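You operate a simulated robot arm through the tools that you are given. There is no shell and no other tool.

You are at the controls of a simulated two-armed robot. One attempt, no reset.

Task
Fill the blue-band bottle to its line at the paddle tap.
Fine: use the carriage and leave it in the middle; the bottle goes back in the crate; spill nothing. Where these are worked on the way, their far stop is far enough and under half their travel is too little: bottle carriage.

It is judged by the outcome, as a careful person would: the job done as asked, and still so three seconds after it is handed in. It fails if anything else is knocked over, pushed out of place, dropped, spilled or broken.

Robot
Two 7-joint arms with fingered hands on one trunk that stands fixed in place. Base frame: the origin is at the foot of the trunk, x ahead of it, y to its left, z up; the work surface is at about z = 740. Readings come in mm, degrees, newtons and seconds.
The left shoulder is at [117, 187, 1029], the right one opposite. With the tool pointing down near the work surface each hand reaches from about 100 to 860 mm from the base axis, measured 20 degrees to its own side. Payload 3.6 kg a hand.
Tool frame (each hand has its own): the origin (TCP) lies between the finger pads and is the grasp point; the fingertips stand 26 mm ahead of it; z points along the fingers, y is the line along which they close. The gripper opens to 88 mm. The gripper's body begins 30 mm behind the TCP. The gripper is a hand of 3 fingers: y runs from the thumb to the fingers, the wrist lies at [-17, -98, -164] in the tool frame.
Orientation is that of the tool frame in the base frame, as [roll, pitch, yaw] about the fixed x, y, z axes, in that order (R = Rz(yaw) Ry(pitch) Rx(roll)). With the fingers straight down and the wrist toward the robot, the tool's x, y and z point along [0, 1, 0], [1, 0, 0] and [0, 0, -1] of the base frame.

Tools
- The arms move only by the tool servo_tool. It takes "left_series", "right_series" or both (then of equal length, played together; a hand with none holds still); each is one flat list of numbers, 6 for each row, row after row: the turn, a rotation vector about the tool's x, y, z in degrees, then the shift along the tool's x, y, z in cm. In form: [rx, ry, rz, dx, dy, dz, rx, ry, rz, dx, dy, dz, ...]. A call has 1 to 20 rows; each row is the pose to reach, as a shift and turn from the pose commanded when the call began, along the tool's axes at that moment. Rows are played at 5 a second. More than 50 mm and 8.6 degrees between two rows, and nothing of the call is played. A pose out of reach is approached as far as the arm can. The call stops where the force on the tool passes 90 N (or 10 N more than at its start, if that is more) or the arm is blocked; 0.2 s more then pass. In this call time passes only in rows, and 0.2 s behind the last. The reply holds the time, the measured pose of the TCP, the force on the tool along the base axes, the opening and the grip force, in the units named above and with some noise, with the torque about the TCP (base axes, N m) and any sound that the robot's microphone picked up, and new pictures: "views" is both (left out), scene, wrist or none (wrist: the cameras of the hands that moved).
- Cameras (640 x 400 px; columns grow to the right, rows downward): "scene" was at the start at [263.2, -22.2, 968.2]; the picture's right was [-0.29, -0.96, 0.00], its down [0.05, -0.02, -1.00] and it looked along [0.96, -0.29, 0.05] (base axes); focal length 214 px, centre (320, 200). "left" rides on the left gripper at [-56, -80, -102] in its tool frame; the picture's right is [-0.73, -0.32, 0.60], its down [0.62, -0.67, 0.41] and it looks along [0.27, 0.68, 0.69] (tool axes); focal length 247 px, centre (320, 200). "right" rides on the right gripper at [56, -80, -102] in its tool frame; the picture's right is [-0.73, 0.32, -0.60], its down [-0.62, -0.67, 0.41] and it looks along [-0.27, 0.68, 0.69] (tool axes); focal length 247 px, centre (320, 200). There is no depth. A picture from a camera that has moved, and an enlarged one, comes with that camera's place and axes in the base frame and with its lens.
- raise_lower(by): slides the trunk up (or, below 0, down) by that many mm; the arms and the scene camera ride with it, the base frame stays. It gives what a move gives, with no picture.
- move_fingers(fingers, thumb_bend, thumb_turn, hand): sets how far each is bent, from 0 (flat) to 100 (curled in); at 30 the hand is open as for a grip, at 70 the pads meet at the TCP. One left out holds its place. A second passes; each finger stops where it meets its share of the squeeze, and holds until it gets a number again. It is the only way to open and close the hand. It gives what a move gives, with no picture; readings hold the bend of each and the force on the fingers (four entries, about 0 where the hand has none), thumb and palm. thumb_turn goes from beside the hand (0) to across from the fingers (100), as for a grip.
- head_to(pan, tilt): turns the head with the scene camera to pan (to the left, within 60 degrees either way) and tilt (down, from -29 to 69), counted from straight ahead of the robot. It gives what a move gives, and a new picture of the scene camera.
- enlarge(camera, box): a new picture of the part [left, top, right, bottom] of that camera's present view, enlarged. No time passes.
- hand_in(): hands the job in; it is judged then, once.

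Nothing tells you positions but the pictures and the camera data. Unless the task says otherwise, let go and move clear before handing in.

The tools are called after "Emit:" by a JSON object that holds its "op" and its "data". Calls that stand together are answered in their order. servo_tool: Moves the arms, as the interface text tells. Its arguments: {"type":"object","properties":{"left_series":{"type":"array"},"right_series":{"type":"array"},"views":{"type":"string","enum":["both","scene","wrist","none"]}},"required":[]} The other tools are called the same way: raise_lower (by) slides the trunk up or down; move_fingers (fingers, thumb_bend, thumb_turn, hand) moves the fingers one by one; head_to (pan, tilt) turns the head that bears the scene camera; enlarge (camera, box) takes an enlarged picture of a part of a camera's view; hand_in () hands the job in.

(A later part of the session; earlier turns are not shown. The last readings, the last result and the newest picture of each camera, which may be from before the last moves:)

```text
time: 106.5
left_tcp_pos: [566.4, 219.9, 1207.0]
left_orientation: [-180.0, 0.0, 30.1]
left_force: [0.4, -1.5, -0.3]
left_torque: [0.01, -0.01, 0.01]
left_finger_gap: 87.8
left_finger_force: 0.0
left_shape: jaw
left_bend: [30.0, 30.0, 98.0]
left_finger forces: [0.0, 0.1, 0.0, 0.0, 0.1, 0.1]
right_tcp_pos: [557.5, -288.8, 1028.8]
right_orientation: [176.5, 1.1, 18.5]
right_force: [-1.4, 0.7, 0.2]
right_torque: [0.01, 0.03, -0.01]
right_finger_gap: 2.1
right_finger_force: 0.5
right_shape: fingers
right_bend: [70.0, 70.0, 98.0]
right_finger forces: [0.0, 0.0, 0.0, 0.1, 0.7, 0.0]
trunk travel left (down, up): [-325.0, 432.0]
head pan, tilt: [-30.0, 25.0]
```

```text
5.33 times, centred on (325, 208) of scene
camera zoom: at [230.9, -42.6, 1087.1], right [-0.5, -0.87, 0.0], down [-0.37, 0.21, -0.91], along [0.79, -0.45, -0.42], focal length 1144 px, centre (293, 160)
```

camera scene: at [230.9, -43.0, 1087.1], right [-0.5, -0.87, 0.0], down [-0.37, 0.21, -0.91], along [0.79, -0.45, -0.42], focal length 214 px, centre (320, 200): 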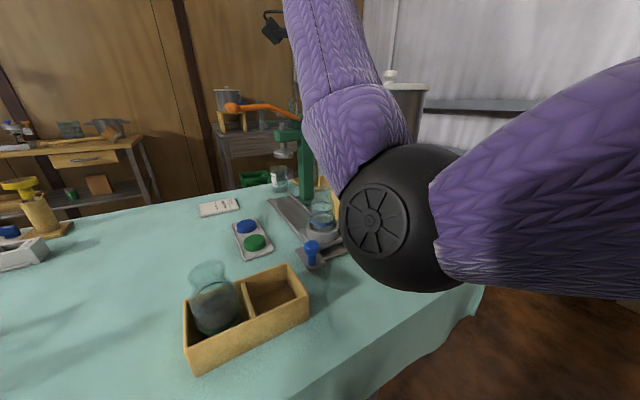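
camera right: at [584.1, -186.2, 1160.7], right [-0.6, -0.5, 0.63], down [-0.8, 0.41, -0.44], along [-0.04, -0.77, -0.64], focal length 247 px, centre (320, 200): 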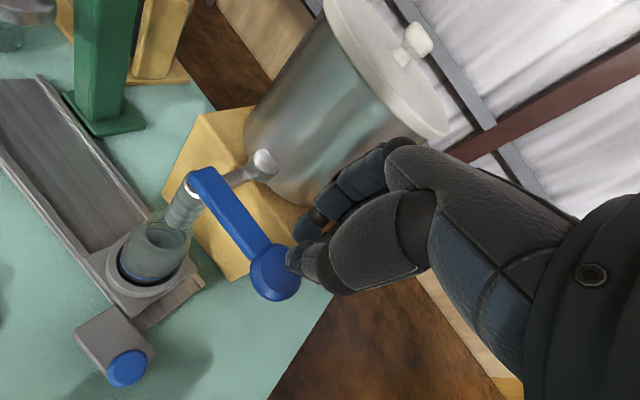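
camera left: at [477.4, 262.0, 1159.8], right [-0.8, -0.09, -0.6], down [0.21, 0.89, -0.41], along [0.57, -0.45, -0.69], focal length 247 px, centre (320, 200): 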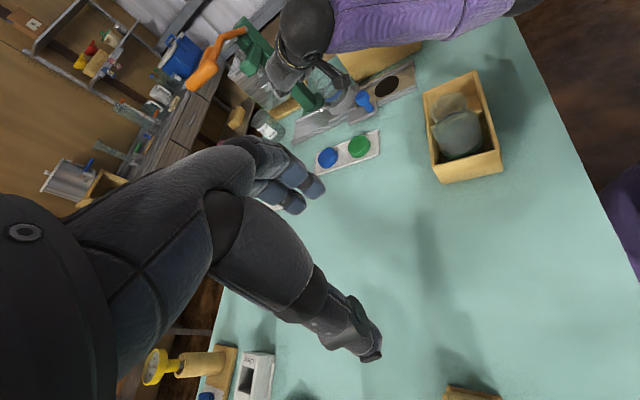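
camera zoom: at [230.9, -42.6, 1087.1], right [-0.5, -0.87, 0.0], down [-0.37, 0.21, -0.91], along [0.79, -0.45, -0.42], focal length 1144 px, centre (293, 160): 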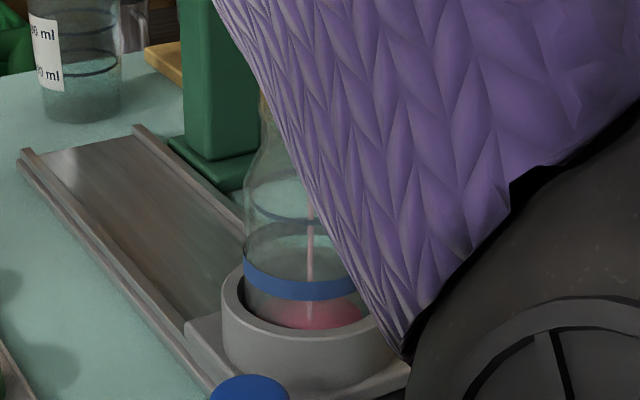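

The level is about 27 mm above the base, rising roughly 9 mm/s, with the line about 50 mm higher. Holding 3 more seconds.

Emit:
{"op": "servo_tool", "data": {"right_series": [0, 0, 0, 0, 0, 0, 0, 0, 0, 0, 0, 0, 0, 0, 0, 0, 0, 0, 0, 0, 0, 0, 0, 0, 0, 0, 0, 0, 0, 0, 0, 0, 0, 0, 0, 0, 0, 0, 0, 0, 0, 0, 0, 0, 0, 0, 0, 0, 0, 0, 0, 0, 0, 0, 0, 0, 0, 0, 0, 0, 0, 0, 0, 0, 0, 0, 0, 0, 0, 0, 0, 0, 0, 0, 0, 0, 0, 0], "views": "none"}}

Emit:
{"op": "enlarge", "data": {"camera": "left", "box": [380, 70, 440, 140]}}

Emit:
{"op": "enlarge", "data": {"camera": "scene", "box": [295, 170, 355, 245]}}

```text
time: 109.3
left_tcp_pos: [565.7, 220.1, 1209.7]
left_orientation: [180.0, -0.1, 30.1]
left_force: [1.1, -0.7, 0.2]
left_torque: [-0.01, -0.01, 0.02]
left_finger_gap: 87.7
left_finger_force: 0.1
left_shape: jaw
left_bend: [30.0, 30.0, 98.0]
left_finger forces: [0.0, 0.1, 0.0, 0.0, 0.0, 0.0]
right_tcp_pos: [556.1, -286.3, 1029.2]
right_orientation: [176.5, 1.2, 18.4]
right_force: [0.6, 0.3, 0.3]
right_torque: [-0.03, -0.01, -0.01]
right_finger_gap: 2.5
right_finger_force: 0.9
right_shape: fingers
right_bend: [70.0, 70.0, 98.0]
right_finger forces: [0.1, 0.0, 0.0, 0.0, 0.8, 0.0]
trunk travel left (down, up): [-325.0, 432.0]
head pan, tilt: [-30.0, 25.0]
```

```text
5.71 times, centred on (410, 105) of left
camera zoom: at [476.4, 261.5, 1310.1], right [-0.8, -0.09, -0.6], down [0.21, 0.89, -0.41], along [0.57, -0.45, -0.69], focal length 1411 px, centre (-194, 743)
```

zoom: 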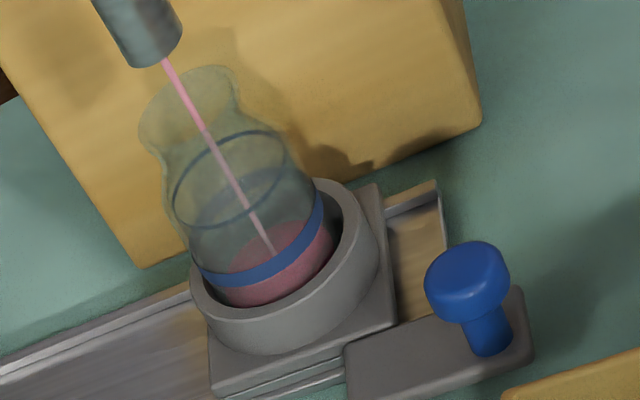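

```text
5.33 times, centred on (325, 208) of scene
camera zoom: at [230.9, -42.6, 1087.1], right [-0.5, -0.87, 0.0], down [-0.37, 0.21, -0.91], along [0.79, -0.45, -0.42], focal length 1144 px, centre (293, 160)
```

zoom: 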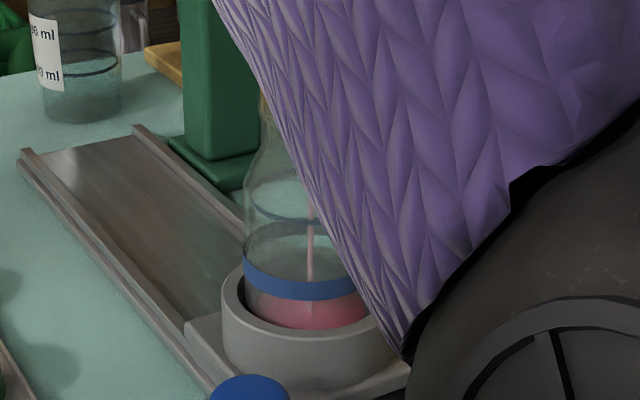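

It's slower than I judged, about 2 mm/s, which is good for control. Holding another 4 seconds.

Emit:
{"op": "servo_tool", "data": {"right_series": [0, 0, 0, 0, 0, 0, 0, 0, 0, 0, 0, 0, 0, 0, 0, 0, 0, 0, 0, 0, 0, 0, 0, 0, 0, 0, 0, 0, 0, 0, 0, 0, 0, 0, 0, 0, 0, 0, 0, 0, 0, 0, 0, 0, 0, 0, 0, 0, 0, 0, 0, 0, 0, 0, 0, 0, 0, 0, 0, 0, 0, 0, 0, 0, 0, 0, 0, 0, 0, 0, 0, 0, 0, 0, 0, 0, 0, 0, 0, 0, 0, 0, 0, 0, 0, 0, 0, 0, 0, 0, 0, 0, 0, 0, 0, 0, 0, 0, 0, 0, 0, 0, 0, 0, 0, 0, 0, 0, 0, 0, 0, 0, 0, 0, 0, 0, 0, 0, 0, 0], "views": "none"}}

Emit:
{"op": "enlarge", "data": {"camera": "left", "box": [380, 70, 440, 140]}}

Emit:
{"op": "enlarge", "data": {"camera": "scene", "box": [295, 170, 355, 245]}}

```text
time: 113.5
left_tcp_pos: [564.8, 220.0, 1208.1]
left_orientation: [179.9, 0.0, 30.1]
left_force: [0.1, -1.2, 0.4]
left_torque: [0.02, -0.01, 0.03]
left_finger_gap: 87.9
left_finger_force: 0.1
left_shape: jaw
left_bend: [30.0, 30.0, 98.0]
left_finger forces: [0.0, 0.0, 0.1, 0.0, 0.0, 0.0]
right_tcp_pos: [557.5, -288.8, 1028.9]
right_orientation: [176.7, 1.2, 18.4]
right_force: [0.3, -0.2, 1.1]
right_torque: [0.03, 0.03, -0.01]
right_finger_gap: 2.6
right_finger_force: 0.0
right_shape: fingers
right_bend: [70.0, 70.0, 98.0]
right_finger forces: [0.1, 0.0, 0.0, 0.0, 0.8, 0.0]
trunk travel left (down, up): [-325.0, 432.0]
head pan, tilt: [-30.0, 25.0]
```

```text
5.71 times, centred on (410, 105) of left
camera zoom: at [476.4, 261.5, 1310.1], right [-0.8, -0.09, -0.6], down [0.21, 0.89, -0.41], along [0.57, -0.45, -0.69], focal length 1411 px, centre (-194, 743)
```

zoom: 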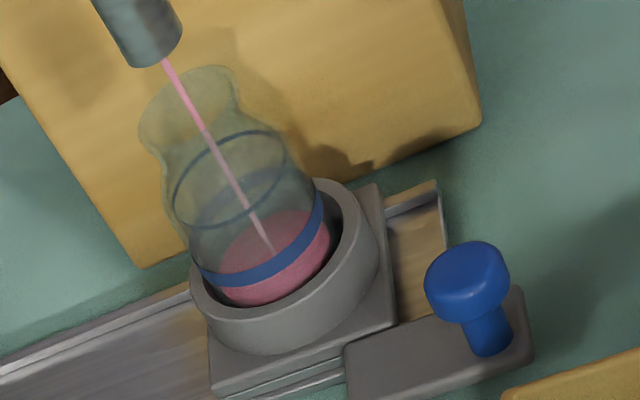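

```text
5.33 times, centred on (325, 208) of scene
camera zoom: at [230.9, -42.6, 1087.1], right [-0.5, -0.87, 0.0], down [-0.37, 0.21, -0.91], along [0.79, -0.45, -0.42], focal length 1144 px, centre (293, 160)
```

zoom: 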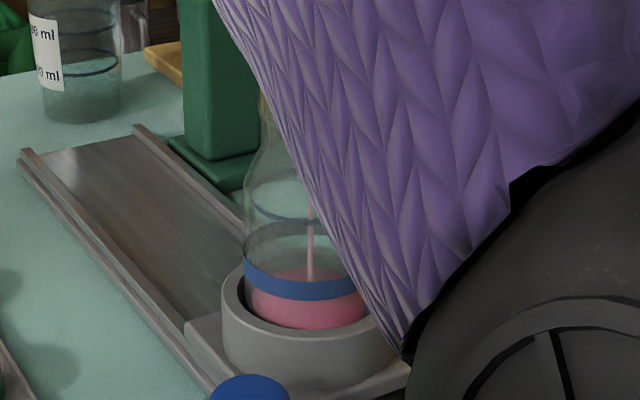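

Level is about 29 mm, rising around 2 mm/s, with some 48 mm to go. I'll hold about 12 seconds and then recheck.

Emit:
{"op": "servo_tool", "data": {"right_series": [0, 0, 0, 0, 0, 0, 0, 0, 0, 0, 0, 0, 0, 0, 0, 0, 0, 0, 0, 0, 0, 0, 0, 0, 0, 0, 0, 0, 0, 0, 0, 0, 0, 0, 0, 0, 0, 0, 0, 0, 0, 0, 0, 0, 0, 0, 0, 0, 0, 0, 0, 0, 0, 0, 0, 0, 0, 0, 0, 0, 0, 0, 0, 0, 0, 0, 0, 0, 0, 0, 0, 0, 0, 0, 0, 0, 0, 0, 0, 0, 0, 0, 0, 0, 0, 0, 0, 0, 0, 0, 0, 0, 0, 0, 0, 0, 0, 0, 0, 0, 0, 0, 0, 0, 0, 0, 0, 0, 0, 0, 0, 0, 0, 0, 0, 0, 0, 0, 0, 0], "views": "none"}}

Emit:
{"op": "enlarge", "data": {"camera": "left", "box": [380, 70, 440, 140]}}

Emit:
{"op": "servo_tool", "data": {"right_series": [0, 0, 0, 0, 0, 0, 0, 0, 0, 0, 0, 0, 0, 0, 0, 0, 0, 0, 0, 0, 0, 0, 0, 0, 0, 0, 0, 0, 0, 0, 0, 0, 0, 0, 0, 0, 0, 0, 0, 0, 0, 0, 0, 0, 0, 0, 0, 0, 0, 0, 0, 0, 0, 0, 0, 0, 0, 0, 0, 0, 0, 0, 0, 0, 0, 0, 0, 0, 0, 0, 0, 0, 0, 0, 0, 0, 0, 0, 0, 0, 0, 0, 0, 0, 0, 0, 0, 0, 0, 0, 0, 0, 0, 0, 0, 0, 0, 0, 0, 0, 0, 0, 0, 0, 0, 0, 0, 0, 0, 0, 0, 0, 0, 0, 0, 0, 0, 0, 0, 0], "views": "none"}}

Emit:
{"op": "enlarge", "data": {"camera": "left", "box": [380, 70, 440, 140]}}

```text
time: 117.7
left_tcp_pos: [566.7, 220.0, 1209.7]
left_orientation: [180.0, 0.0, 30.2]
left_force: [-1.0, -1.1, 0.4]
left_torque: [0.03, -0.02, 0.02]
left_finger_gap: 87.8
left_finger_force: 0.0
left_shape: jaw
left_bend: [30.0, 30.0, 98.0]
left_finger forces: [0.0, 0.0, 0.1, 0.1, 0.0, 0.1]
right_tcp_pos: [555.5, -286.7, 1028.6]
right_orientation: [176.6, 1.2, 18.4]
right_force: [-0.6, 0.0, 1.1]
right_torque: [0.01, 0.0, 0.0]
right_finger_gap: 2.2
right_finger_force: 0.4
right_shape: fingers
right_bend: [70.0, 70.0, 98.0]
right_finger forces: [0.0, 0.1, 0.0, 0.0, 0.7, 0.1]
trunk travel left (down, up): [-325.0, 432.0]
head pan, tilt: [-30.0, 25.0]
```

```text
5.71 times, centred on (410, 105) of left
camera zoom: at [476.4, 261.5, 1310.1], right [-0.8, -0.09, -0.6], down [0.21, 0.89, -0.41], along [0.57, -0.45, -0.69], focal length 1411 px, centre (-194, 743)
```

zoom: 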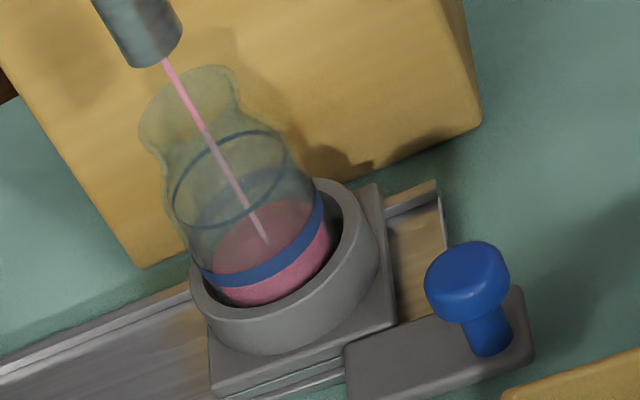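

```text
time: 121.9
left_tcp_pos: [564.9, 220.8, 1208.2]
left_orientation: [-179.9, -0.1, 30.0]
left_force: [0.4, -0.1, 0.0]
left_torque: [0.0, -0.04, 0.01]
left_finger_gap: 87.7
left_finger_force: 0.1
left_shape: jaw
left_bend: [30.0, 30.0, 98.0]
left_finger forces: [0.0, 0.1, 0.0, 0.0, 0.0, 0.0]
right_tcp_pos: [555.6, -287.4, 1029.8]
right_orientation: [176.5, 1.2, 18.4]
right_force: [0.2, 0.0, 1.3]
right_torque: [-0.02, 0.02, 0.0]
right_finger_gap: 2.2
right_finger_force: 0.4
right_shape: fingers
right_bend: [70.0, 70.0, 98.0]
right_finger forces: [0.1, 0.1, 0.0, 0.0, 0.7, 0.1]
trunk travel left (down, up): [-325.0, 432.0]
head pan, tilt: [-30.0, 25.0]
```

```text
5.71 times, centred on (410, 105) of left
camera zoom: at [476.4, 261.5, 1310.1], right [-0.8, -0.09, -0.6], down [0.21, 0.89, -0.41], along [0.57, -0.45, -0.69], focal length 1411 px, centre (-194, 743)
```

zoom: 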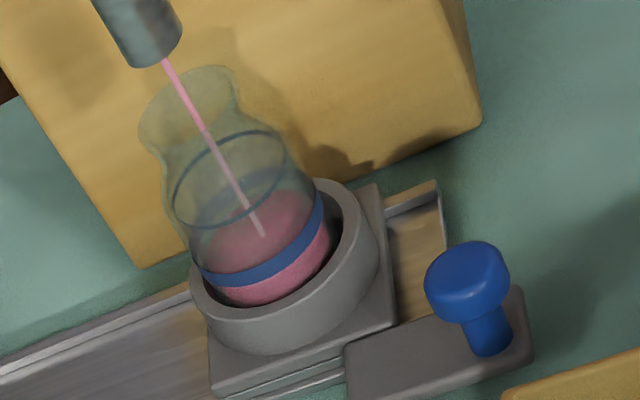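

Now about 38 mm, with 39 mm to go at 1.5 mm/s. I'll press 2 mm deeper for 4 seconds to see whether it speeds up safely.

Emit:
{"op": "servo_tool", "data": {"right_series": [0, 0, 0, 0, 0, 0.2, 0, 0, 0, 0, 0, 0.2, 0, 0, 0, 0, 0, 0.2, 0, 0, 0, 0, 0, 0.2, 0, 0, 0, 0, 0, 0.2, 0, 0, 0, 0, 0, 0.2, 0, 0, 0, 0, 0, 0.2, 0, 0, 0, 0, 0, 0.2, 0, 0, 0, 0, 0, 0.2, 0, 0, 0, 0, 0, 0.2], "views": "none"}}

Emit:
{"op": "enlarge", "data": {"camera": "left", "box": [380, 70, 440, 140]}}

Emit:
{"op": "enlarge", "data": {"camera": "scene", "box": [295, 170, 355, 245]}}

```text
time: 124.1
left_tcp_pos: [565.2, 221.1, 1209.4]
left_orientation: [180.0, 0.0, 30.1]
left_force: [-0.1, -0.1, -0.3]
left_torque: [-0.02, 0.01, -0.03]
left_finger_gap: 88.1
left_finger_force: 0.1
left_shape: jaw
left_bend: [30.0, 30.0, 98.0]
left_finger forces: [0.1, 0.0, 0.1, 0.0, 0.0, 0.0]
right_tcp_pos: [556.5, -288.0, 1027.3]
right_orientation: [176.7, 1.1, 18.4]
right_force: [-0.5, -0.1, 1.4]
right_torque: [0.02, 0.0, -0.01]
right_finger_gap: 2.2
right_finger_force: 0.3
right_shape: fingers
right_bend: [70.0, 70.0, 98.0]
right_finger forces: [0.0, 0.0, 0.0, 0.0, 0.7, 0.1]
trunk travel left (down, up): [-325.0, 432.0]
head pan, tilt: [-30.0, 25.0]
```

```text
5.71 times, centred on (410, 105) of left
camera zoom: at [476.4, 261.5, 1310.2], right [-0.8, -0.09, -0.6], down [0.21, 0.89, -0.41], along [0.57, -0.45, -0.69], focal length 1411 px, centre (-194, 743)
```

zoom: 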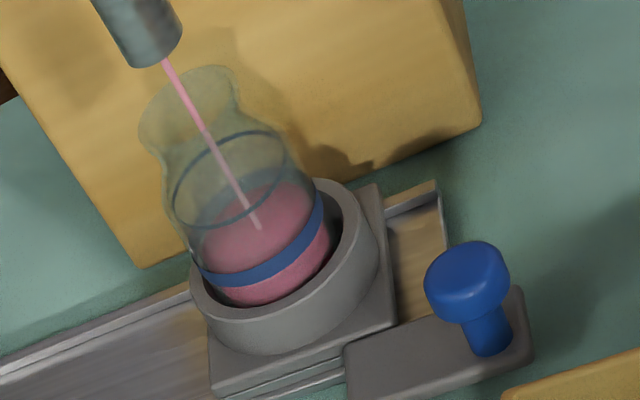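

```text
5.33 times, centred on (325, 208) of scene
camera zoom: at [230.9, -42.6, 1087.1], right [-0.5, -0.87, 0.0], down [-0.37, 0.21, -0.91], along [0.79, -0.45, -0.42], focal length 1144 px, centre (293, 160)
```

zoom: 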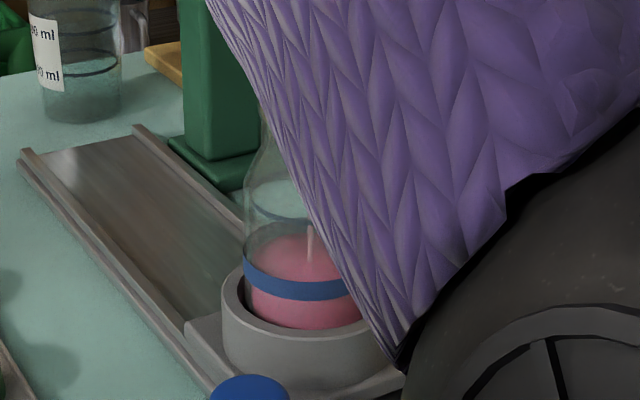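

Now about 2.3 mm/s with roughly 34 mm to go. Holding two more 4-second periods with checks between.

Emit:
{"op": "servo_tool", "data": {"right_series": [0, 0, 0, 0, 0, 0, 0, 0, 0, 0, 0, 0, 0, 0, 0, 0, 0, 0, 0, 0, 0, 0, 0, 0, 0, 0, 0, 0, 0, 0, 0, 0, 0, 0, 0, 0, 0, 0, 0, 0, 0, 0, 0, 0, 0, 0, 0, 0, 0, 0, 0, 0, 0, 0, 0, 0, 0, 0, 0, 0, 0, 0, 0, 0, 0, 0, 0, 0, 0, 0, 0, 0, 0, 0, 0, 0, 0, 0, 0, 0, 0, 0, 0, 0, 0, 0, 0, 0, 0, 0, 0, 0, 0, 0, 0, 0, 0, 0, 0, 0, 0, 0, 0, 0, 0, 0, 0, 0, 0, 0, 0, 0, 0, 0, 0, 0, 0, 0, 0, 0], "views": "none"}}

Emit:
{"op": "enlarge", "data": {"camera": "left", "box": [380, 70, 440, 140]}}

Emit:
{"op": "enlarge", "data": {"camera": "scene", "box": [295, 170, 355, 245]}}

```text
time: 128.3
left_tcp_pos: [565.1, 220.1, 1208.1]
left_orientation: [-180.0, 0.0, 30.1]
left_force: [0.0, 0.1, -0.2]
left_torque: [0.01, 0.01, 0.01]
left_finger_gap: 87.6
left_finger_force: 0.0
left_shape: jaw
left_bend: [30.0, 30.0, 98.0]
left_finger forces: [0.0, 0.1, 0.1, 0.0, 0.0, 0.0]
right_tcp_pos: [557.3, -288.4, 1027.1]
right_orientation: [176.6, 1.2, 18.5]
right_force: [-0.6, 0.0, 1.7]
right_torque: [0.05, 0.0, 0.0]
right_finger_gap: 2.7
right_finger_force: 0.6
right_shape: fingers
right_bend: [70.0, 70.0, 98.0]
right_finger forces: [0.0, 0.0, 0.0, 0.0, 0.9, 0.0]
trunk travel left (down, up): [-325.0, 432.0]
head pan, tilt: [-30.0, 25.0]
```

```text
5.71 times, centred on (410, 105) of left
camera zoom: at [476.4, 261.4, 1310.2], right [-0.8, -0.09, -0.6], down [0.21, 0.89, -0.41], along [0.57, -0.45, -0.69], focal length 1411 px, centre (-194, 743)
```

zoom: 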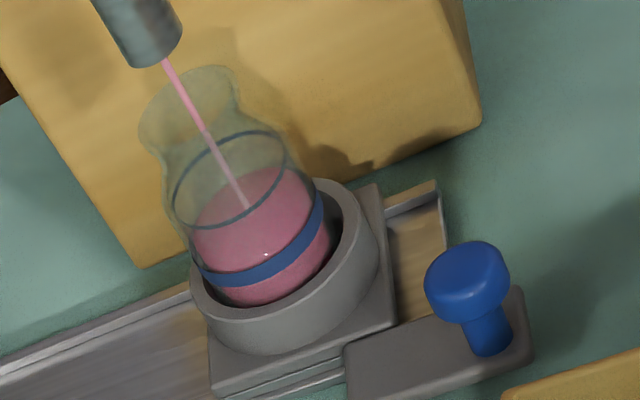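

```text
5.33 times, centred on (325, 208) of scene
camera zoom: at [230.9, -42.6, 1087.1], right [-0.5, -0.87, 0.0], down [-0.37, 0.21, -0.91], along [0.79, -0.45, -0.42], focal length 1144 px, centre (293, 160)
```

zoom: 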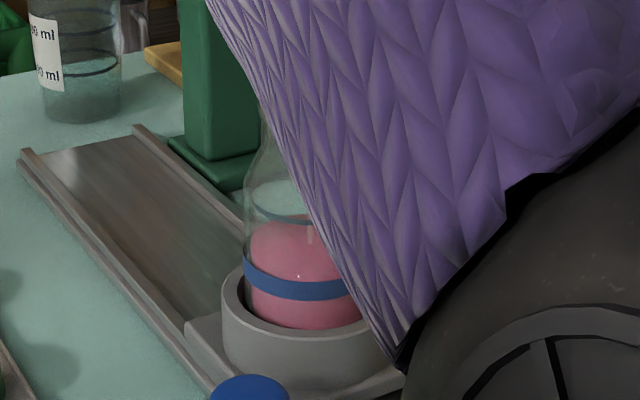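

About 20 mm below the line, rising about 3.3 mm/s. Holding 3 more seconds, then fine steps.

Emit:
{"op": "servo_tool", "data": {"right_series": [0, 0, 0, 0, 0, 0, 0, 0, 0, 0, 0, 0, 0, 0, 0, 0, 0, 0, 0, 0, 0, 0, 0, 0, 0, 0, 0, 0, 0, 0, 0, 0, 0, 0, 0, 0, 0, 0, 0, 0, 0, 0, 0, 0, 0, 0, 0, 0, 0, 0, 0, 0, 0, 0, 0, 0, 0, 0, 0, 0, 0, 0, 0, 0, 0, 0, 0, 0, 0, 0, 0, 0, 0, 0, 0, 0, 0, 0], "views": "none"}}

Emit:
{"op": "enlarge", "data": {"camera": "left", "box": [380, 70, 440, 140]}}

Emit:
{"op": "enlarge", "data": {"camera": "scene", "box": [305, 180, 345, 240]}}

```text
time: 131.1
left_tcp_pos: [564.6, 220.0, 1208.5]
left_orientation: [-180.0, 0.0, 30.0]
left_force: [0.2, -0.4, -0.2]
left_torque: [0.02, 0.01, -0.01]
left_finger_gap: 87.7
left_finger_force: 0.1
left_shape: jaw
left_bend: [30.0, 30.0, 98.0]
left_finger forces: [0.1, 0.0, 0.1, 0.0, 0.0, 0.1]
right_tcp_pos: [557.9, -288.7, 1026.9]
right_orientation: [176.6, 1.2, 18.5]
right_force: [0.6, 1.0, 0.9]
right_torque: [-0.01, 0.0, -0.03]
right_finger_gap: 2.4
right_finger_force: 1.0
right_shape: fingers
right_bend: [70.0, 70.0, 98.0]
right_finger forces: [0.0, 0.0, 0.0, 0.1, 0.8, 0.0]
trunk travel left (down, up): [-325.0, 432.0]
head pan, tilt: [-30.0, 25.0]
```

```text
5.71 times, centred on (410, 105) of left
camera zoom: at [476.4, 261.5, 1310.2], right [-0.8, -0.09, -0.6], down [0.21, 0.89, -0.41], along [0.57, -0.45, -0.69], focal length 1411 px, centre (-194, 743)
```

zoom: 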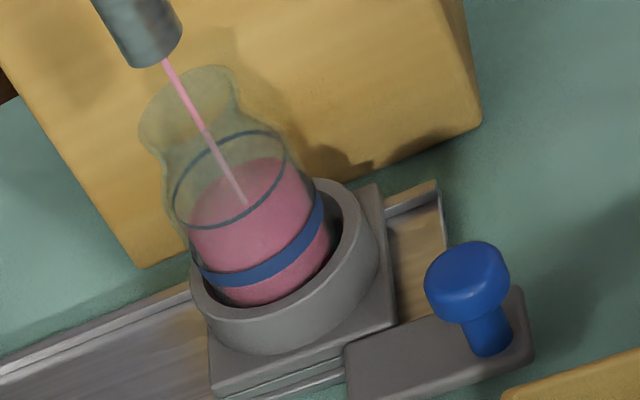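

```text
6.67 times, centred on (325, 210) of scene
camera zoom: at [230.9, -42.6, 1087.1], right [-0.5, -0.87, 0.0], down [-0.37, 0.21, -0.91], along [0.79, -0.45, -0.42], focal length 1430 px, centre (287, 133)
```

zoom: 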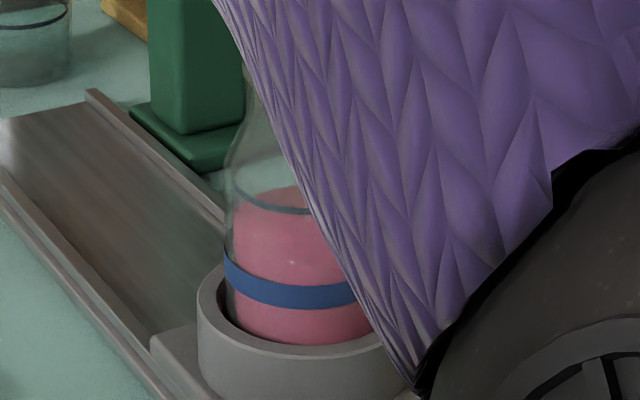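

Getting close. I'll zoom tighter on the line and the surface.

Emit:
{"op": "enlarge", "data": {"camera": "left", "box": [395, 75, 430, 115]}}

Emit:
{"op": "enlarge", "data": {"camera": "scene", "box": [310, 190, 335, 220]}}

Emit:
{"op": "enlarge", "data": {"camera": "right", "box": [130, 180, 240, 290]}}

```text
10.00 times, centred on (412, 95) of left
camera zoom: at [476.4, 261.5, 1310.2], right [-0.8, -0.09, -0.6], down [0.21, 0.89, -0.41], along [0.57, -0.45, -0.69], focal length 2470 px, centre (-605, 1250)
```

zoom: 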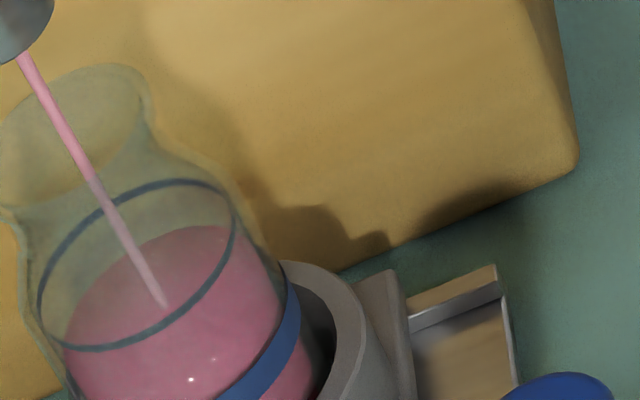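

```text
13.33 times, centred on (322, 205) of scene
camera zoom: at [230.9, -42.6, 1087.1], right [-0.5, -0.87, 0.0], down [-0.37, 0.21, -0.91], along [0.79, -0.45, -0.42], focal length 2860 px, centre (287, 133)
```

zoom: 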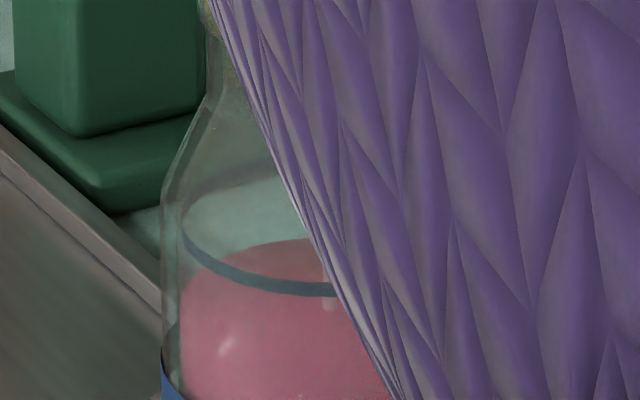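

```text
3.64 times, centred on (185, 235) of right
camera zoom: at [583.8, -188.0, 1122.0], right [-0.6, -0.5, 0.63], down [-0.8, 0.41, -0.44], along [-0.04, -0.77, -0.64], focal length 898 px, centre (811, 73)
```

zoom: 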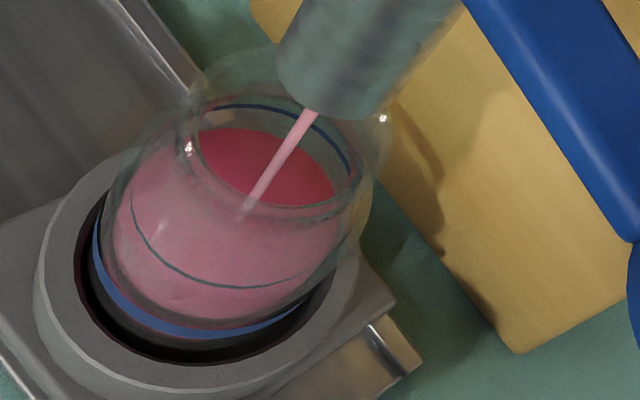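

Clear view: about 17 mm below the line. Holding 3 seconds more.

Emit:
{"op": "servo_tool", "data": {"right_series": [0, 0, 0, 0, 0, 0, 0, 0, 0, 0, 0, 0, 0, 0, 0, 0, 0, 0, 0, 0, 0, 0, 0, 0, 0, 0, 0, 0, 0, 0, 0, 0, 0, 0, 0, 0, 0, 0, 0, 0, 0, 0, 0, 0, 0, 0, 0, 0, 0, 0, 0, 0, 0, 0, 0, 0, 0, 0, 0, 0, 0, 0, 0, 0, 0, 0, 0, 0, 0, 0, 0, 0, 0, 0, 0, 0, 0, 0], "views": "none"}}

Emit:
{"op": "enlarge", "data": {"camera": "left", "box": [395, 75, 430, 115]}}

Emit:
{"op": "enlarge", "data": {"camera": "scene", "box": [310, 190, 335, 220]}}

```text
time: 133.9
left_tcp_pos: [566.1, 219.8, 1208.1]
left_orientation: [180.0, 0.1, 30.1]
left_force: [-0.1, 0.0, 0.0]
left_torque: [-0.04, 0.03, 0.01]
left_finger_gap: 88.0
left_finger_force: 0.0
left_shape: jaw
left_bend: [30.0, 30.0, 98.0]
left_finger forces: [0.0, 0.0, 0.1, 0.0, 0.0, 0.0]
right_tcp_pos: [556.8, -288.1, 1027.6]
right_orientation: [176.6, 1.2, 18.4]
right_force: [-0.4, -0.1, 1.4]
right_torque: [0.02, 0.02, 0.03]
right_finger_gap: 2.6
right_finger_force: 0.1
right_shape: fingers
right_bend: [70.0, 70.0, 98.0]
right_finger forces: [0.0, 0.1, 0.0, 0.0, 0.8, 0.1]
trunk travel left (down, up): [-325.0, 432.0]
head pan, tilt: [-30.0, 25.0]
```

```text
10.00 times, centred on (412, 95) of left
camera zoom: at [476.4, 261.5, 1310.2], right [-0.8, -0.09, -0.6], down [0.21, 0.89, -0.41], along [0.57, -0.45, -0.69], focal length 2470 px, centre (-605, 1250)
```

zoom: 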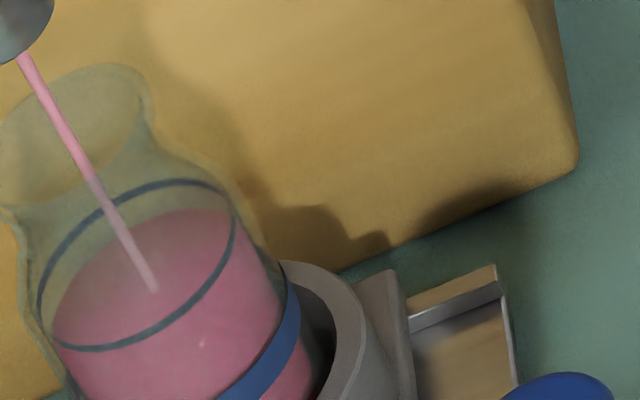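

```text
13.33 times, centred on (322, 205) of scene
camera zoom: at [230.9, -42.6, 1087.1], right [-0.5, -0.87, 0.0], down [-0.37, 0.21, -0.91], along [0.79, -0.45, -0.42], focal length 2860 px, centre (287, 133)
```

zoom: 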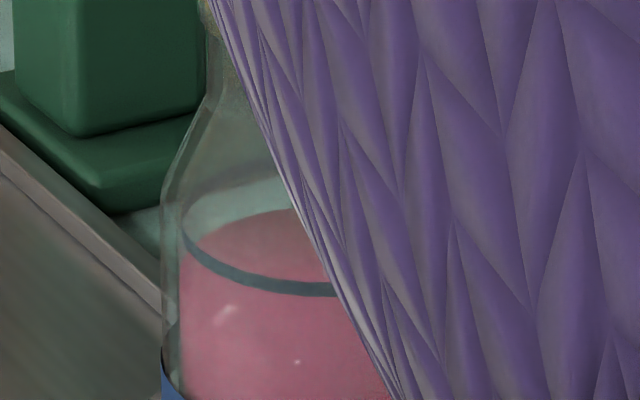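

About 10.7 mm to go at roughly 2.3 mm/s. Holding 2.6 s, then finishing in short pulses.

Emit:
{"op": "servo_tool", "data": {"right_series": [0, 0, 0, 0, 0, 0, 0, 0, 0, 0, 0, 0, 0, 0, 0, 0, 0, 0, 0, 0, 0, 0, 0, 0, 0, 0, 0, 0, 0, 0, 0, 0, 0, 0, 0, 0, 0, 0, 0, 0, 0, 0, 0, 0, 0, 0, 0, 0, 0, 0, 0, 0, 0, 0, 0, 0, 0, 0, 0, 0, 0, 0, 0, 0, 0, 0, 0, 0, 0, 0, 0, 0], "views": "none"}}

Emit:
{"op": "enlarge", "data": {"camera": "left", "box": [395, 75, 430, 115]}}

Emit:
{"op": "enlarge", "data": {"camera": "scene", "box": [310, 190, 335, 220]}}

```text
time: 136.5
left_tcp_pos: [564.2, 220.5, 1208.6]
left_orientation: [180.0, 0.0, 30.2]
left_force: [0.2, -0.3, -0.4]
left_torque: [-0.01, -0.01, 0.01]
left_finger_gap: 87.6
left_finger_force: 0.2
left_shape: jaw
left_bend: [30.0, 30.0, 98.0]
left_finger forces: [0.0, 0.0, 0.0, 0.0, 0.0, 0.1]
right_tcp_pos: [554.9, -288.4, 1027.1]
right_orientation: [176.5, 1.1, 18.4]
right_force: [-0.2, 0.2, 2.3]
right_torque: [-0.02, 0.01, 0.0]
right_finger_gap: 2.2
right_finger_force: 0.8
right_shape: fingers
right_bend: [70.0, 70.0, 98.0]
right_finger forces: [0.1, 0.0, 0.0, 0.1, 0.8, 0.1]
trunk travel left (down, up): [-325.0, 432.0]
head pan, tilt: [-30.0, 25.0]
```

```text
10.00 times, centred on (412, 95) of left
camera zoom: at [476.4, 261.5, 1310.2], right [-0.8, -0.09, -0.6], down [0.21, 0.89, -0.41], along [0.57, -0.45, -0.69], focal length 2470 px, centre (-605, 1250)
```

zoom: 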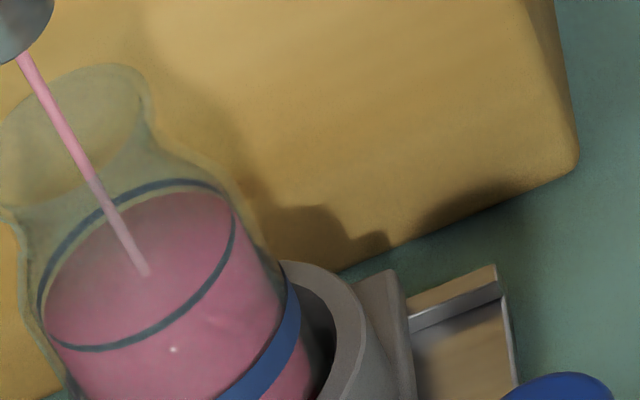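

```text
13.33 times, centred on (322, 205) of scene
camera zoom: at [230.9, -42.6, 1087.1], right [-0.5, -0.87, 0.0], down [-0.37, 0.21, -0.91], along [0.79, -0.45, -0.42], focal length 2860 px, centre (287, 133)
```

zoom: 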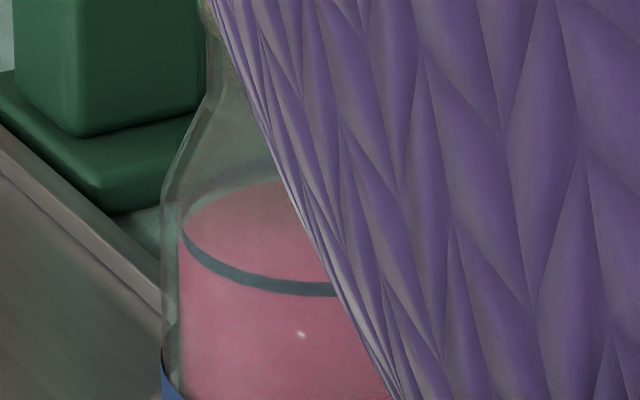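

About 4.4 mm to go. I'll hold one second, then lift off and read the settled level.

Emit:
{"op": "servo_tool", "data": {"right_series": [0, 0, 0, 0, 0, 0, 0, 0, 0, 0, 0, 0, 0, 0, 0, 0, 0, 0, 0, 0, 0, 0, 0, 0, 0, 0, 0, 0, 0, 0, 0, 0, 0, 0, 0, -0.8, 0, 0, 0, 0, 0, -1.6], "views": "none"}}

Emit:
{"op": "enlarge", "data": {"camera": "left", "box": [395, 75, 430, 115]}}

Emit:
{"op": "enlarge", "data": {"camera": "scene", "box": [310, 190, 335, 220]}}

```text
time: 138.1
left_tcp_pos: [565.2, 219.8, 1209.0]
left_orientation: [-179.9, 0.0, 30.1]
left_force: [0.2, 0.0, 0.5]
left_torque: [0.02, -0.01, -0.02]
left_finger_gap: 88.0
left_finger_force: 0.0
left_shape: jaw
left_bend: [30.0, 30.0, 98.0]
left_finger forces: [0.0, 0.1, 0.0, 0.1, 0.0, 0.0]
right_tcp_pos: [555.0, -287.0, 1042.1]
right_orientation: [176.7, 1.1, 18.5]
right_force: [-0.2, 0.5, -0.1]
right_torque: [-0.01, 0.01, 0.01]
right_finger_gap: 2.2
right_finger_force: 0.1
right_shape: fingers
right_bend: [70.0, 70.0, 98.0]
right_finger forces: [0.1, 0.1, 0.1, 0.0, 0.0, 0.0]
trunk travel left (down, up): [-325.0, 432.0]
head pan, tilt: [-30.0, 25.0]
```

```text
10.00 times, centred on (412, 95) of left
camera zoom: at [476.4, 261.5, 1310.1], right [-0.8, -0.09, -0.6], down [0.21, 0.89, -0.41], along [0.57, -0.45, -0.69], focal length 2470 px, centre (-605, 1250)
```

zoom: 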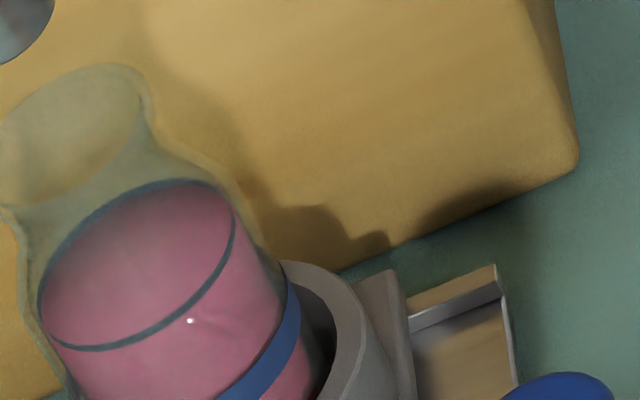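

```text
13.33 times, centred on (322, 205) of scene
camera zoom: at [230.9, -42.6, 1087.1], right [-0.5, -0.87, 0.0], down [-0.37, 0.21, -0.91], along [0.79, -0.45, -0.42], focal length 2860 px, centre (287, 133)
```

zoom: 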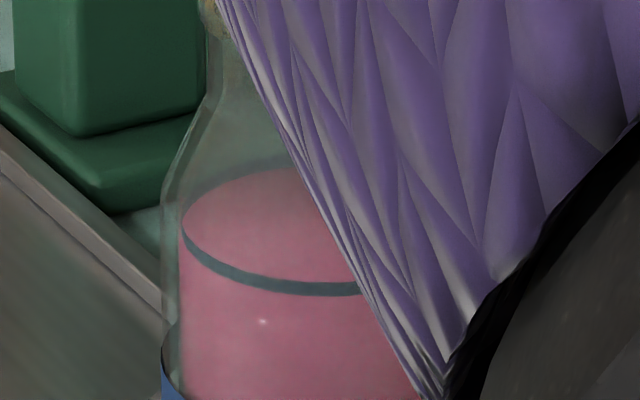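

Flow has stopped and the surface looks level with the line. I'll check at higher zoom.

Emit:
{"op": "enlarge", "data": {"camera": "left", "box": [395, 88, 415, 112]}}

Emit:
{"op": "enlarge", "data": {"camera": "scene", "box": [314, 196, 330, 212]}}

Emit:
{"op": "enlarge", "data": {"camera": "right", "box": [130, 180, 240, 290]}}

```text
16.00 times, centred on (405, 100) of left
camera zoom: at [476.4, 261.5, 1310.1], right [-0.8, -0.09, -0.6], down [0.21, 0.89, -0.41], along [0.57, -0.45, -0.69], focal length 3952 px, centre (-1040, 1800)
```

zoom: 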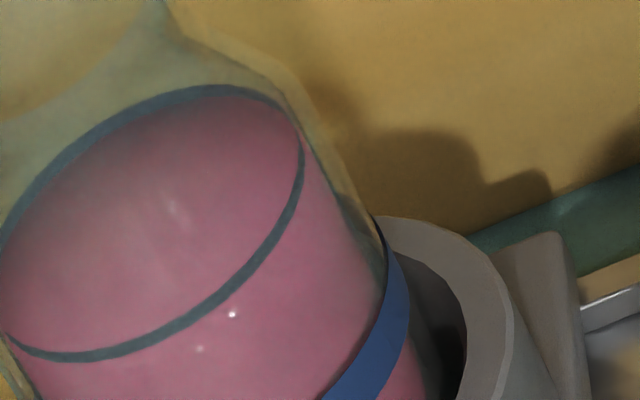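

```text
16.00 times, centred on (322, 204) of scene
camera zoom: at [230.9, -42.6, 1087.1], right [-0.5, -0.87, 0.0], down [-0.37, 0.21, -0.91], along [0.79, -0.45, -0.42], focal length 3432 px, centre (288, 136)
```

zoom: 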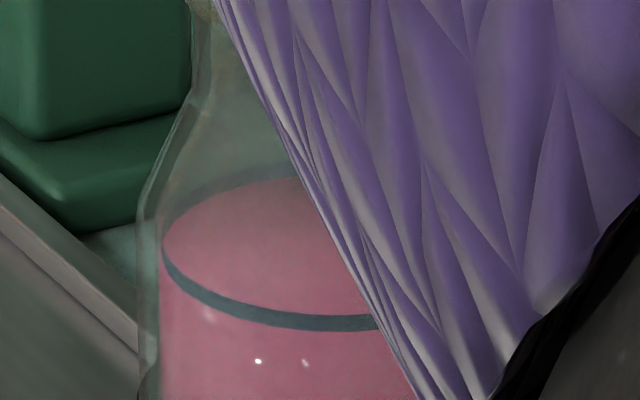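

```text
3.64 times, centred on (185, 235) of right
camera zoom: at [583.7, -187.3, 1137.5], right [-0.6, -0.5, 0.63], down [-0.8, 0.41, -0.44], along [-0.04, -0.77, -0.64], focal length 898 px, centre (811, 73)
```

zoom: 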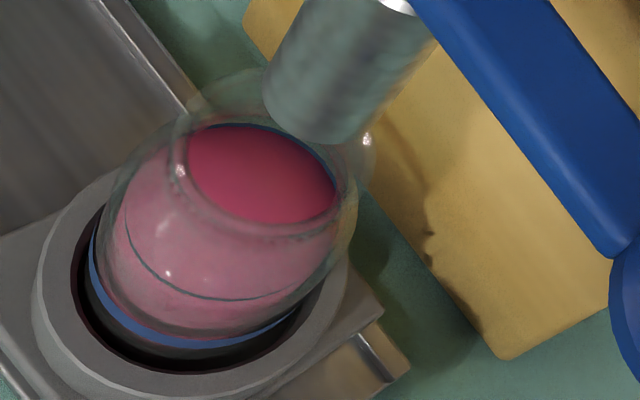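

The liquid sits at the line within about a millimetre and the tap is shut. Next I'll open the hand, move it up and left of the paddle, then down toward the knob to bring the carriage back to the middle.

Emit:
{"op": "servo_tool", "data": {"right_series": [0, 0, 0, -0.1, 0.2, -4, 0, 0, 0, 1.2, -4.2, -4.3, 0, 0, 0, 2.6, -8.5, -4.6, 0, 0, 0, 3.97, -12.83, -4.85, 1.1, 0.4, 0, 4.0, -13.1, -0.5, 2.2, 0.7, 0, 4.1, -13.3, 4, 3.4, 1.1, 0, 4.2, -13.6, 8.5, 3.4, 1.1, 0, 4.3, -13.9, 13, 3.4, 1.1, 0, 4.43, -14.15, 16], "views": "both"}}

Emit:
{"op": "move_fingers", "data": {"hand": "right", "fingers": 42, "thumb_bend": 40}}

Emit:
{"op": "enlarge", "data": {"camera": "left", "box": [340, 0, 520, 180]}}

```text
time: 140.3
left_tcp_pos: [565.4, 219.4, 1208.3]
left_orientation: [179.9, 0.0, 30.1]
left_force: [-0.3, -0.7, 0.4]
left_torque: [-0.01, 0.0, -0.01]
left_finger_gap: 87.7
left_finger_force: 0.1
left_shape: jaw
left_bend: [30.0, 30.0, 98.0]
left_finger forces: [0.0, 0.0, 0.0, 0.1, 0.0, 0.1]
right_tcp_pos: [584.4, -173.8, 925.6]
right_orientation: [176.7, -5.4, 16.8]
right_force: [0.5, 0.0, 0.0]
right_torque: [0.0, 0.02, -0.03]
right_finger_gap: 2.1
right_finger_force: 0.0
right_shape: fingers
right_bend: [70.0, 70.0, 98.0]
right_finger forces: [0.0, 0.0, 0.1, 0.0, 0.0, 0.0]
right hand out of reach, approached as far as the arm can: row 3, 4, 5, 6
trunk travel left (down, up): [-325.0, 432.0]
head pan, tilt: [-30.0, 25.0]
stopped in row 9 (right hand): the arm was blocked; the commanded pose is now the measured one
camera scene: at [231.0, -42.7, 1087.1], right [-0.5, -0.87, 0.0], down [-0.37, 0.21, -0.91], along [0.78, -0.45, -0.42], focal length 214 px, centre (320, 200)
camera right: at [604.6, -78.5, 1026.7], right [-0.67, -0.5, 0.54], down [-0.74, 0.45, -0.5], along [0.01, -0.74, -0.67], focal length 247 px, centre (320, 200)
```

scene: 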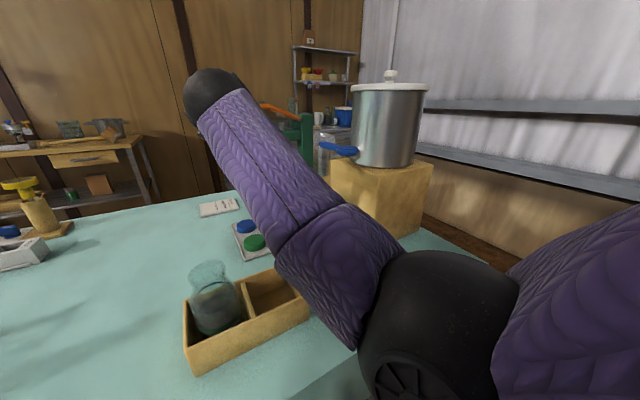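
right: 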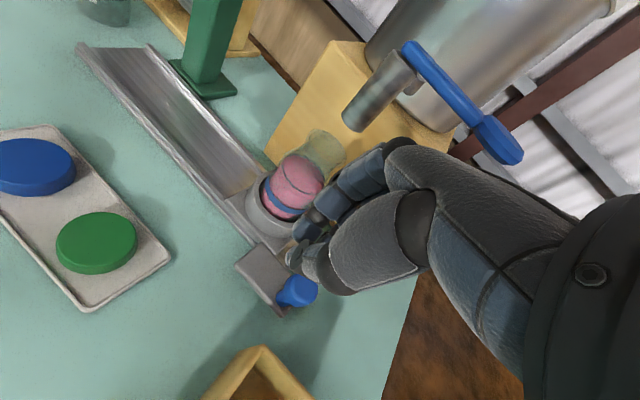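

```text
time: 141.3
left_tcp_pos: [565.2, 220.1, 1208.0]
left_orientation: [-179.9, 0.1, 30.0]
left_force: [0.0, 0.0, 0.3]
left_torque: [-0.01, 0.01, 0.0]
left_finger_gap: 87.9
left_finger_force: 0.0
left_shape: jaw
left_bend: [30.0, 30.0, 98.0]
left_finger forces: [0.1, 0.0, 0.1, 0.1, 0.1, 0.0]
right_tcp_pos: [585.2, -173.2, 925.6]
right_orientation: [176.8, -5.3, 16.8]
right_force: [0.3, -1.4, -0.7]
right_torque: [0.01, 0.06, 0.0]
right_finger_gap: 64.1
right_finger_force: 0.1
right_shape: fingers
right_bend: [42.0, 40.0, 98.0]
right_finger forces: [0.0, 0.1, 0.0, 0.0, 0.1, 0.1]
trunk travel left (down, up): [-325.0, 432.0]
head pan, tilt: [-30.0, 25.0]
```

```text
2.22 times, centred on (430, 90) of left
camera zoom: at [476.5, 261.4, 1310.1], right [-0.8, -0.09, -0.6], down [0.21, 0.89, -0.41], along [0.57, -0.45, -0.69], focal length 549 px, centre (76, 444)
```

zoom: 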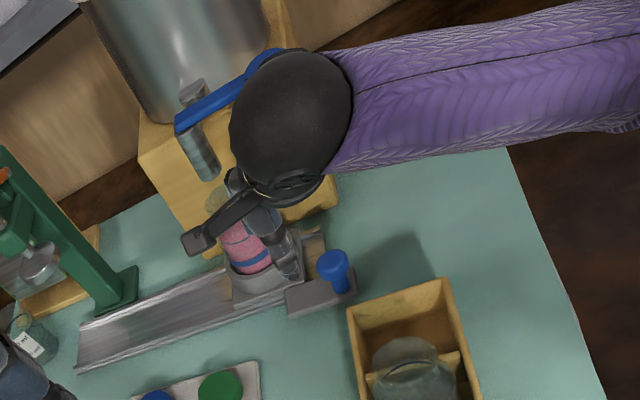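

The arm got stuck folded again, clear of everything. I'll move the hand forward and left where there's room, level it, and turn it back to the yaw that worked at the knob.

Emit:
{"op": "servo_tool", "data": {"right_series": [1.1, -1.8, 0, 2.3, -0.5, -0.15, 2.2, -3.6, 0, 4.5, -1.1, -0.3, 3.3, -5.4, 0, 6.8, -1.6, -0.45], "views": "none"}}

Emit:
{"op": "servo_tool", "data": {"right_series": [0, 0, -8, 0, 0, -0.3, 0, 0, -16, 0, 0, -0.6, 0, 0, -24, 0, 0, -1, 0, 0, -32, 0, 0, -1.5, 0, 0, -40, 0, 0, -2, 0, 0, -48, 0, 0, -2, 0, 0, -55, 0, 0, -2], "views": "both"}}

```text
time: 142.1
left_tcp_pos: [566.9, 219.9, 1208.7]
left_orientation: [179.9, 0.0, 30.2]
left_force: [0.6, -0.1, 0.5]
left_torque: [0.01, -0.01, -0.04]
left_finger_gap: 87.8
left_finger_force: 0.0
left_shape: jaw
left_bend: [30.0, 30.0, 98.0]
left_finger forces: [0.1, 0.0, 0.0, 0.0, 0.0, 0.0]
right_tcp_pos: [645.2, -135.3, 934.1]
right_orientation: [-179.5, 0.1, 16.8]
right_force: [-0.2, -0.9, 0.0]
right_torque: [0.03, -0.01, 0.03]
right_finger_gap: 64.2
right_finger_force: 0.1
right_shape: fingers
right_bend: [42.0, 40.0, 98.0]
right_finger forces: [0.0, 0.0, 0.0, 0.1, 0.0, 0.0]
trunk travel left (down, up): [-325.0, 432.0]
head pan, tilt: [-30.0, 25.0]
```

```text
time: 143.7
left_tcp_pos: [566.0, 219.9, 1208.6]
left_orientation: [180.0, 0.0, 30.1]
left_force: [-0.2, 0.1, 0.8]
left_torque: [-0.03, 0.01, -0.03]
left_finger_gap: 87.9
left_finger_force: 0.1
left_shape: jaw
left_bend: [30.0, 30.0, 98.0]
left_finger forces: [0.0, 0.0, 0.1, 0.0, 0.1, 0.0]
right_tcp_pos: [644.3, -133.3, 954.8]
right_orientation: [-179.6, -0.4, 72.0]
right_force: [-0.2, 0.9, 0.1]
right_torque: [0.01, -0.01, 0.0]
right_finger_gap: 64.3
right_finger_force: 0.0
right_shape: fingers
right_bend: [42.0, 40.0, 98.0]
right_finger forces: [0.0, 0.1, 0.1, 0.0, 0.1, 0.0]
trunk travel left (down, up): [-325.0, 432.0]
head pan, tilt: [-30.0, 25.0]
camera scene: at [231.0, -42.7, 1087.1], right [-0.5, -0.87, 0.0], down [-0.37, 0.21, -0.91], along [0.79, -0.45, -0.42], focal length 214 px, centre (320, 200)
camera right: at [584.4, -57.0, 1056.6], right [0.08, -0.8, 0.59], down [-0.83, -0.39, -0.41], along [0.56, -0.46, -0.69], focal length 247 px, centre (320, 200)
```

scene: 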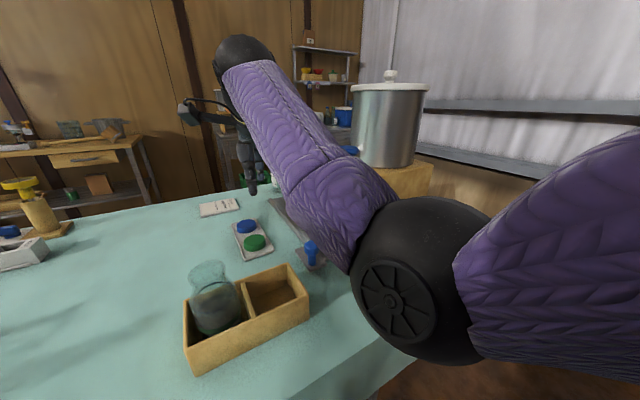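
right: 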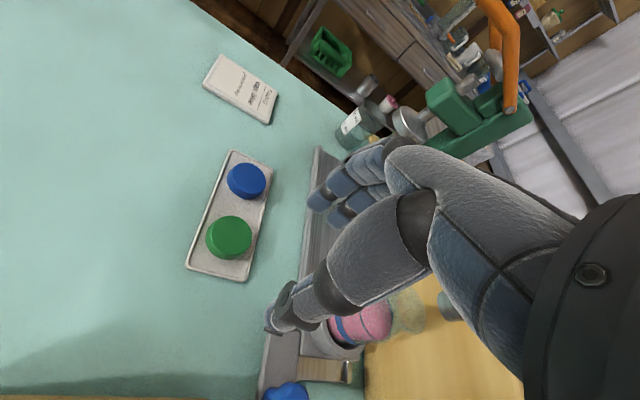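

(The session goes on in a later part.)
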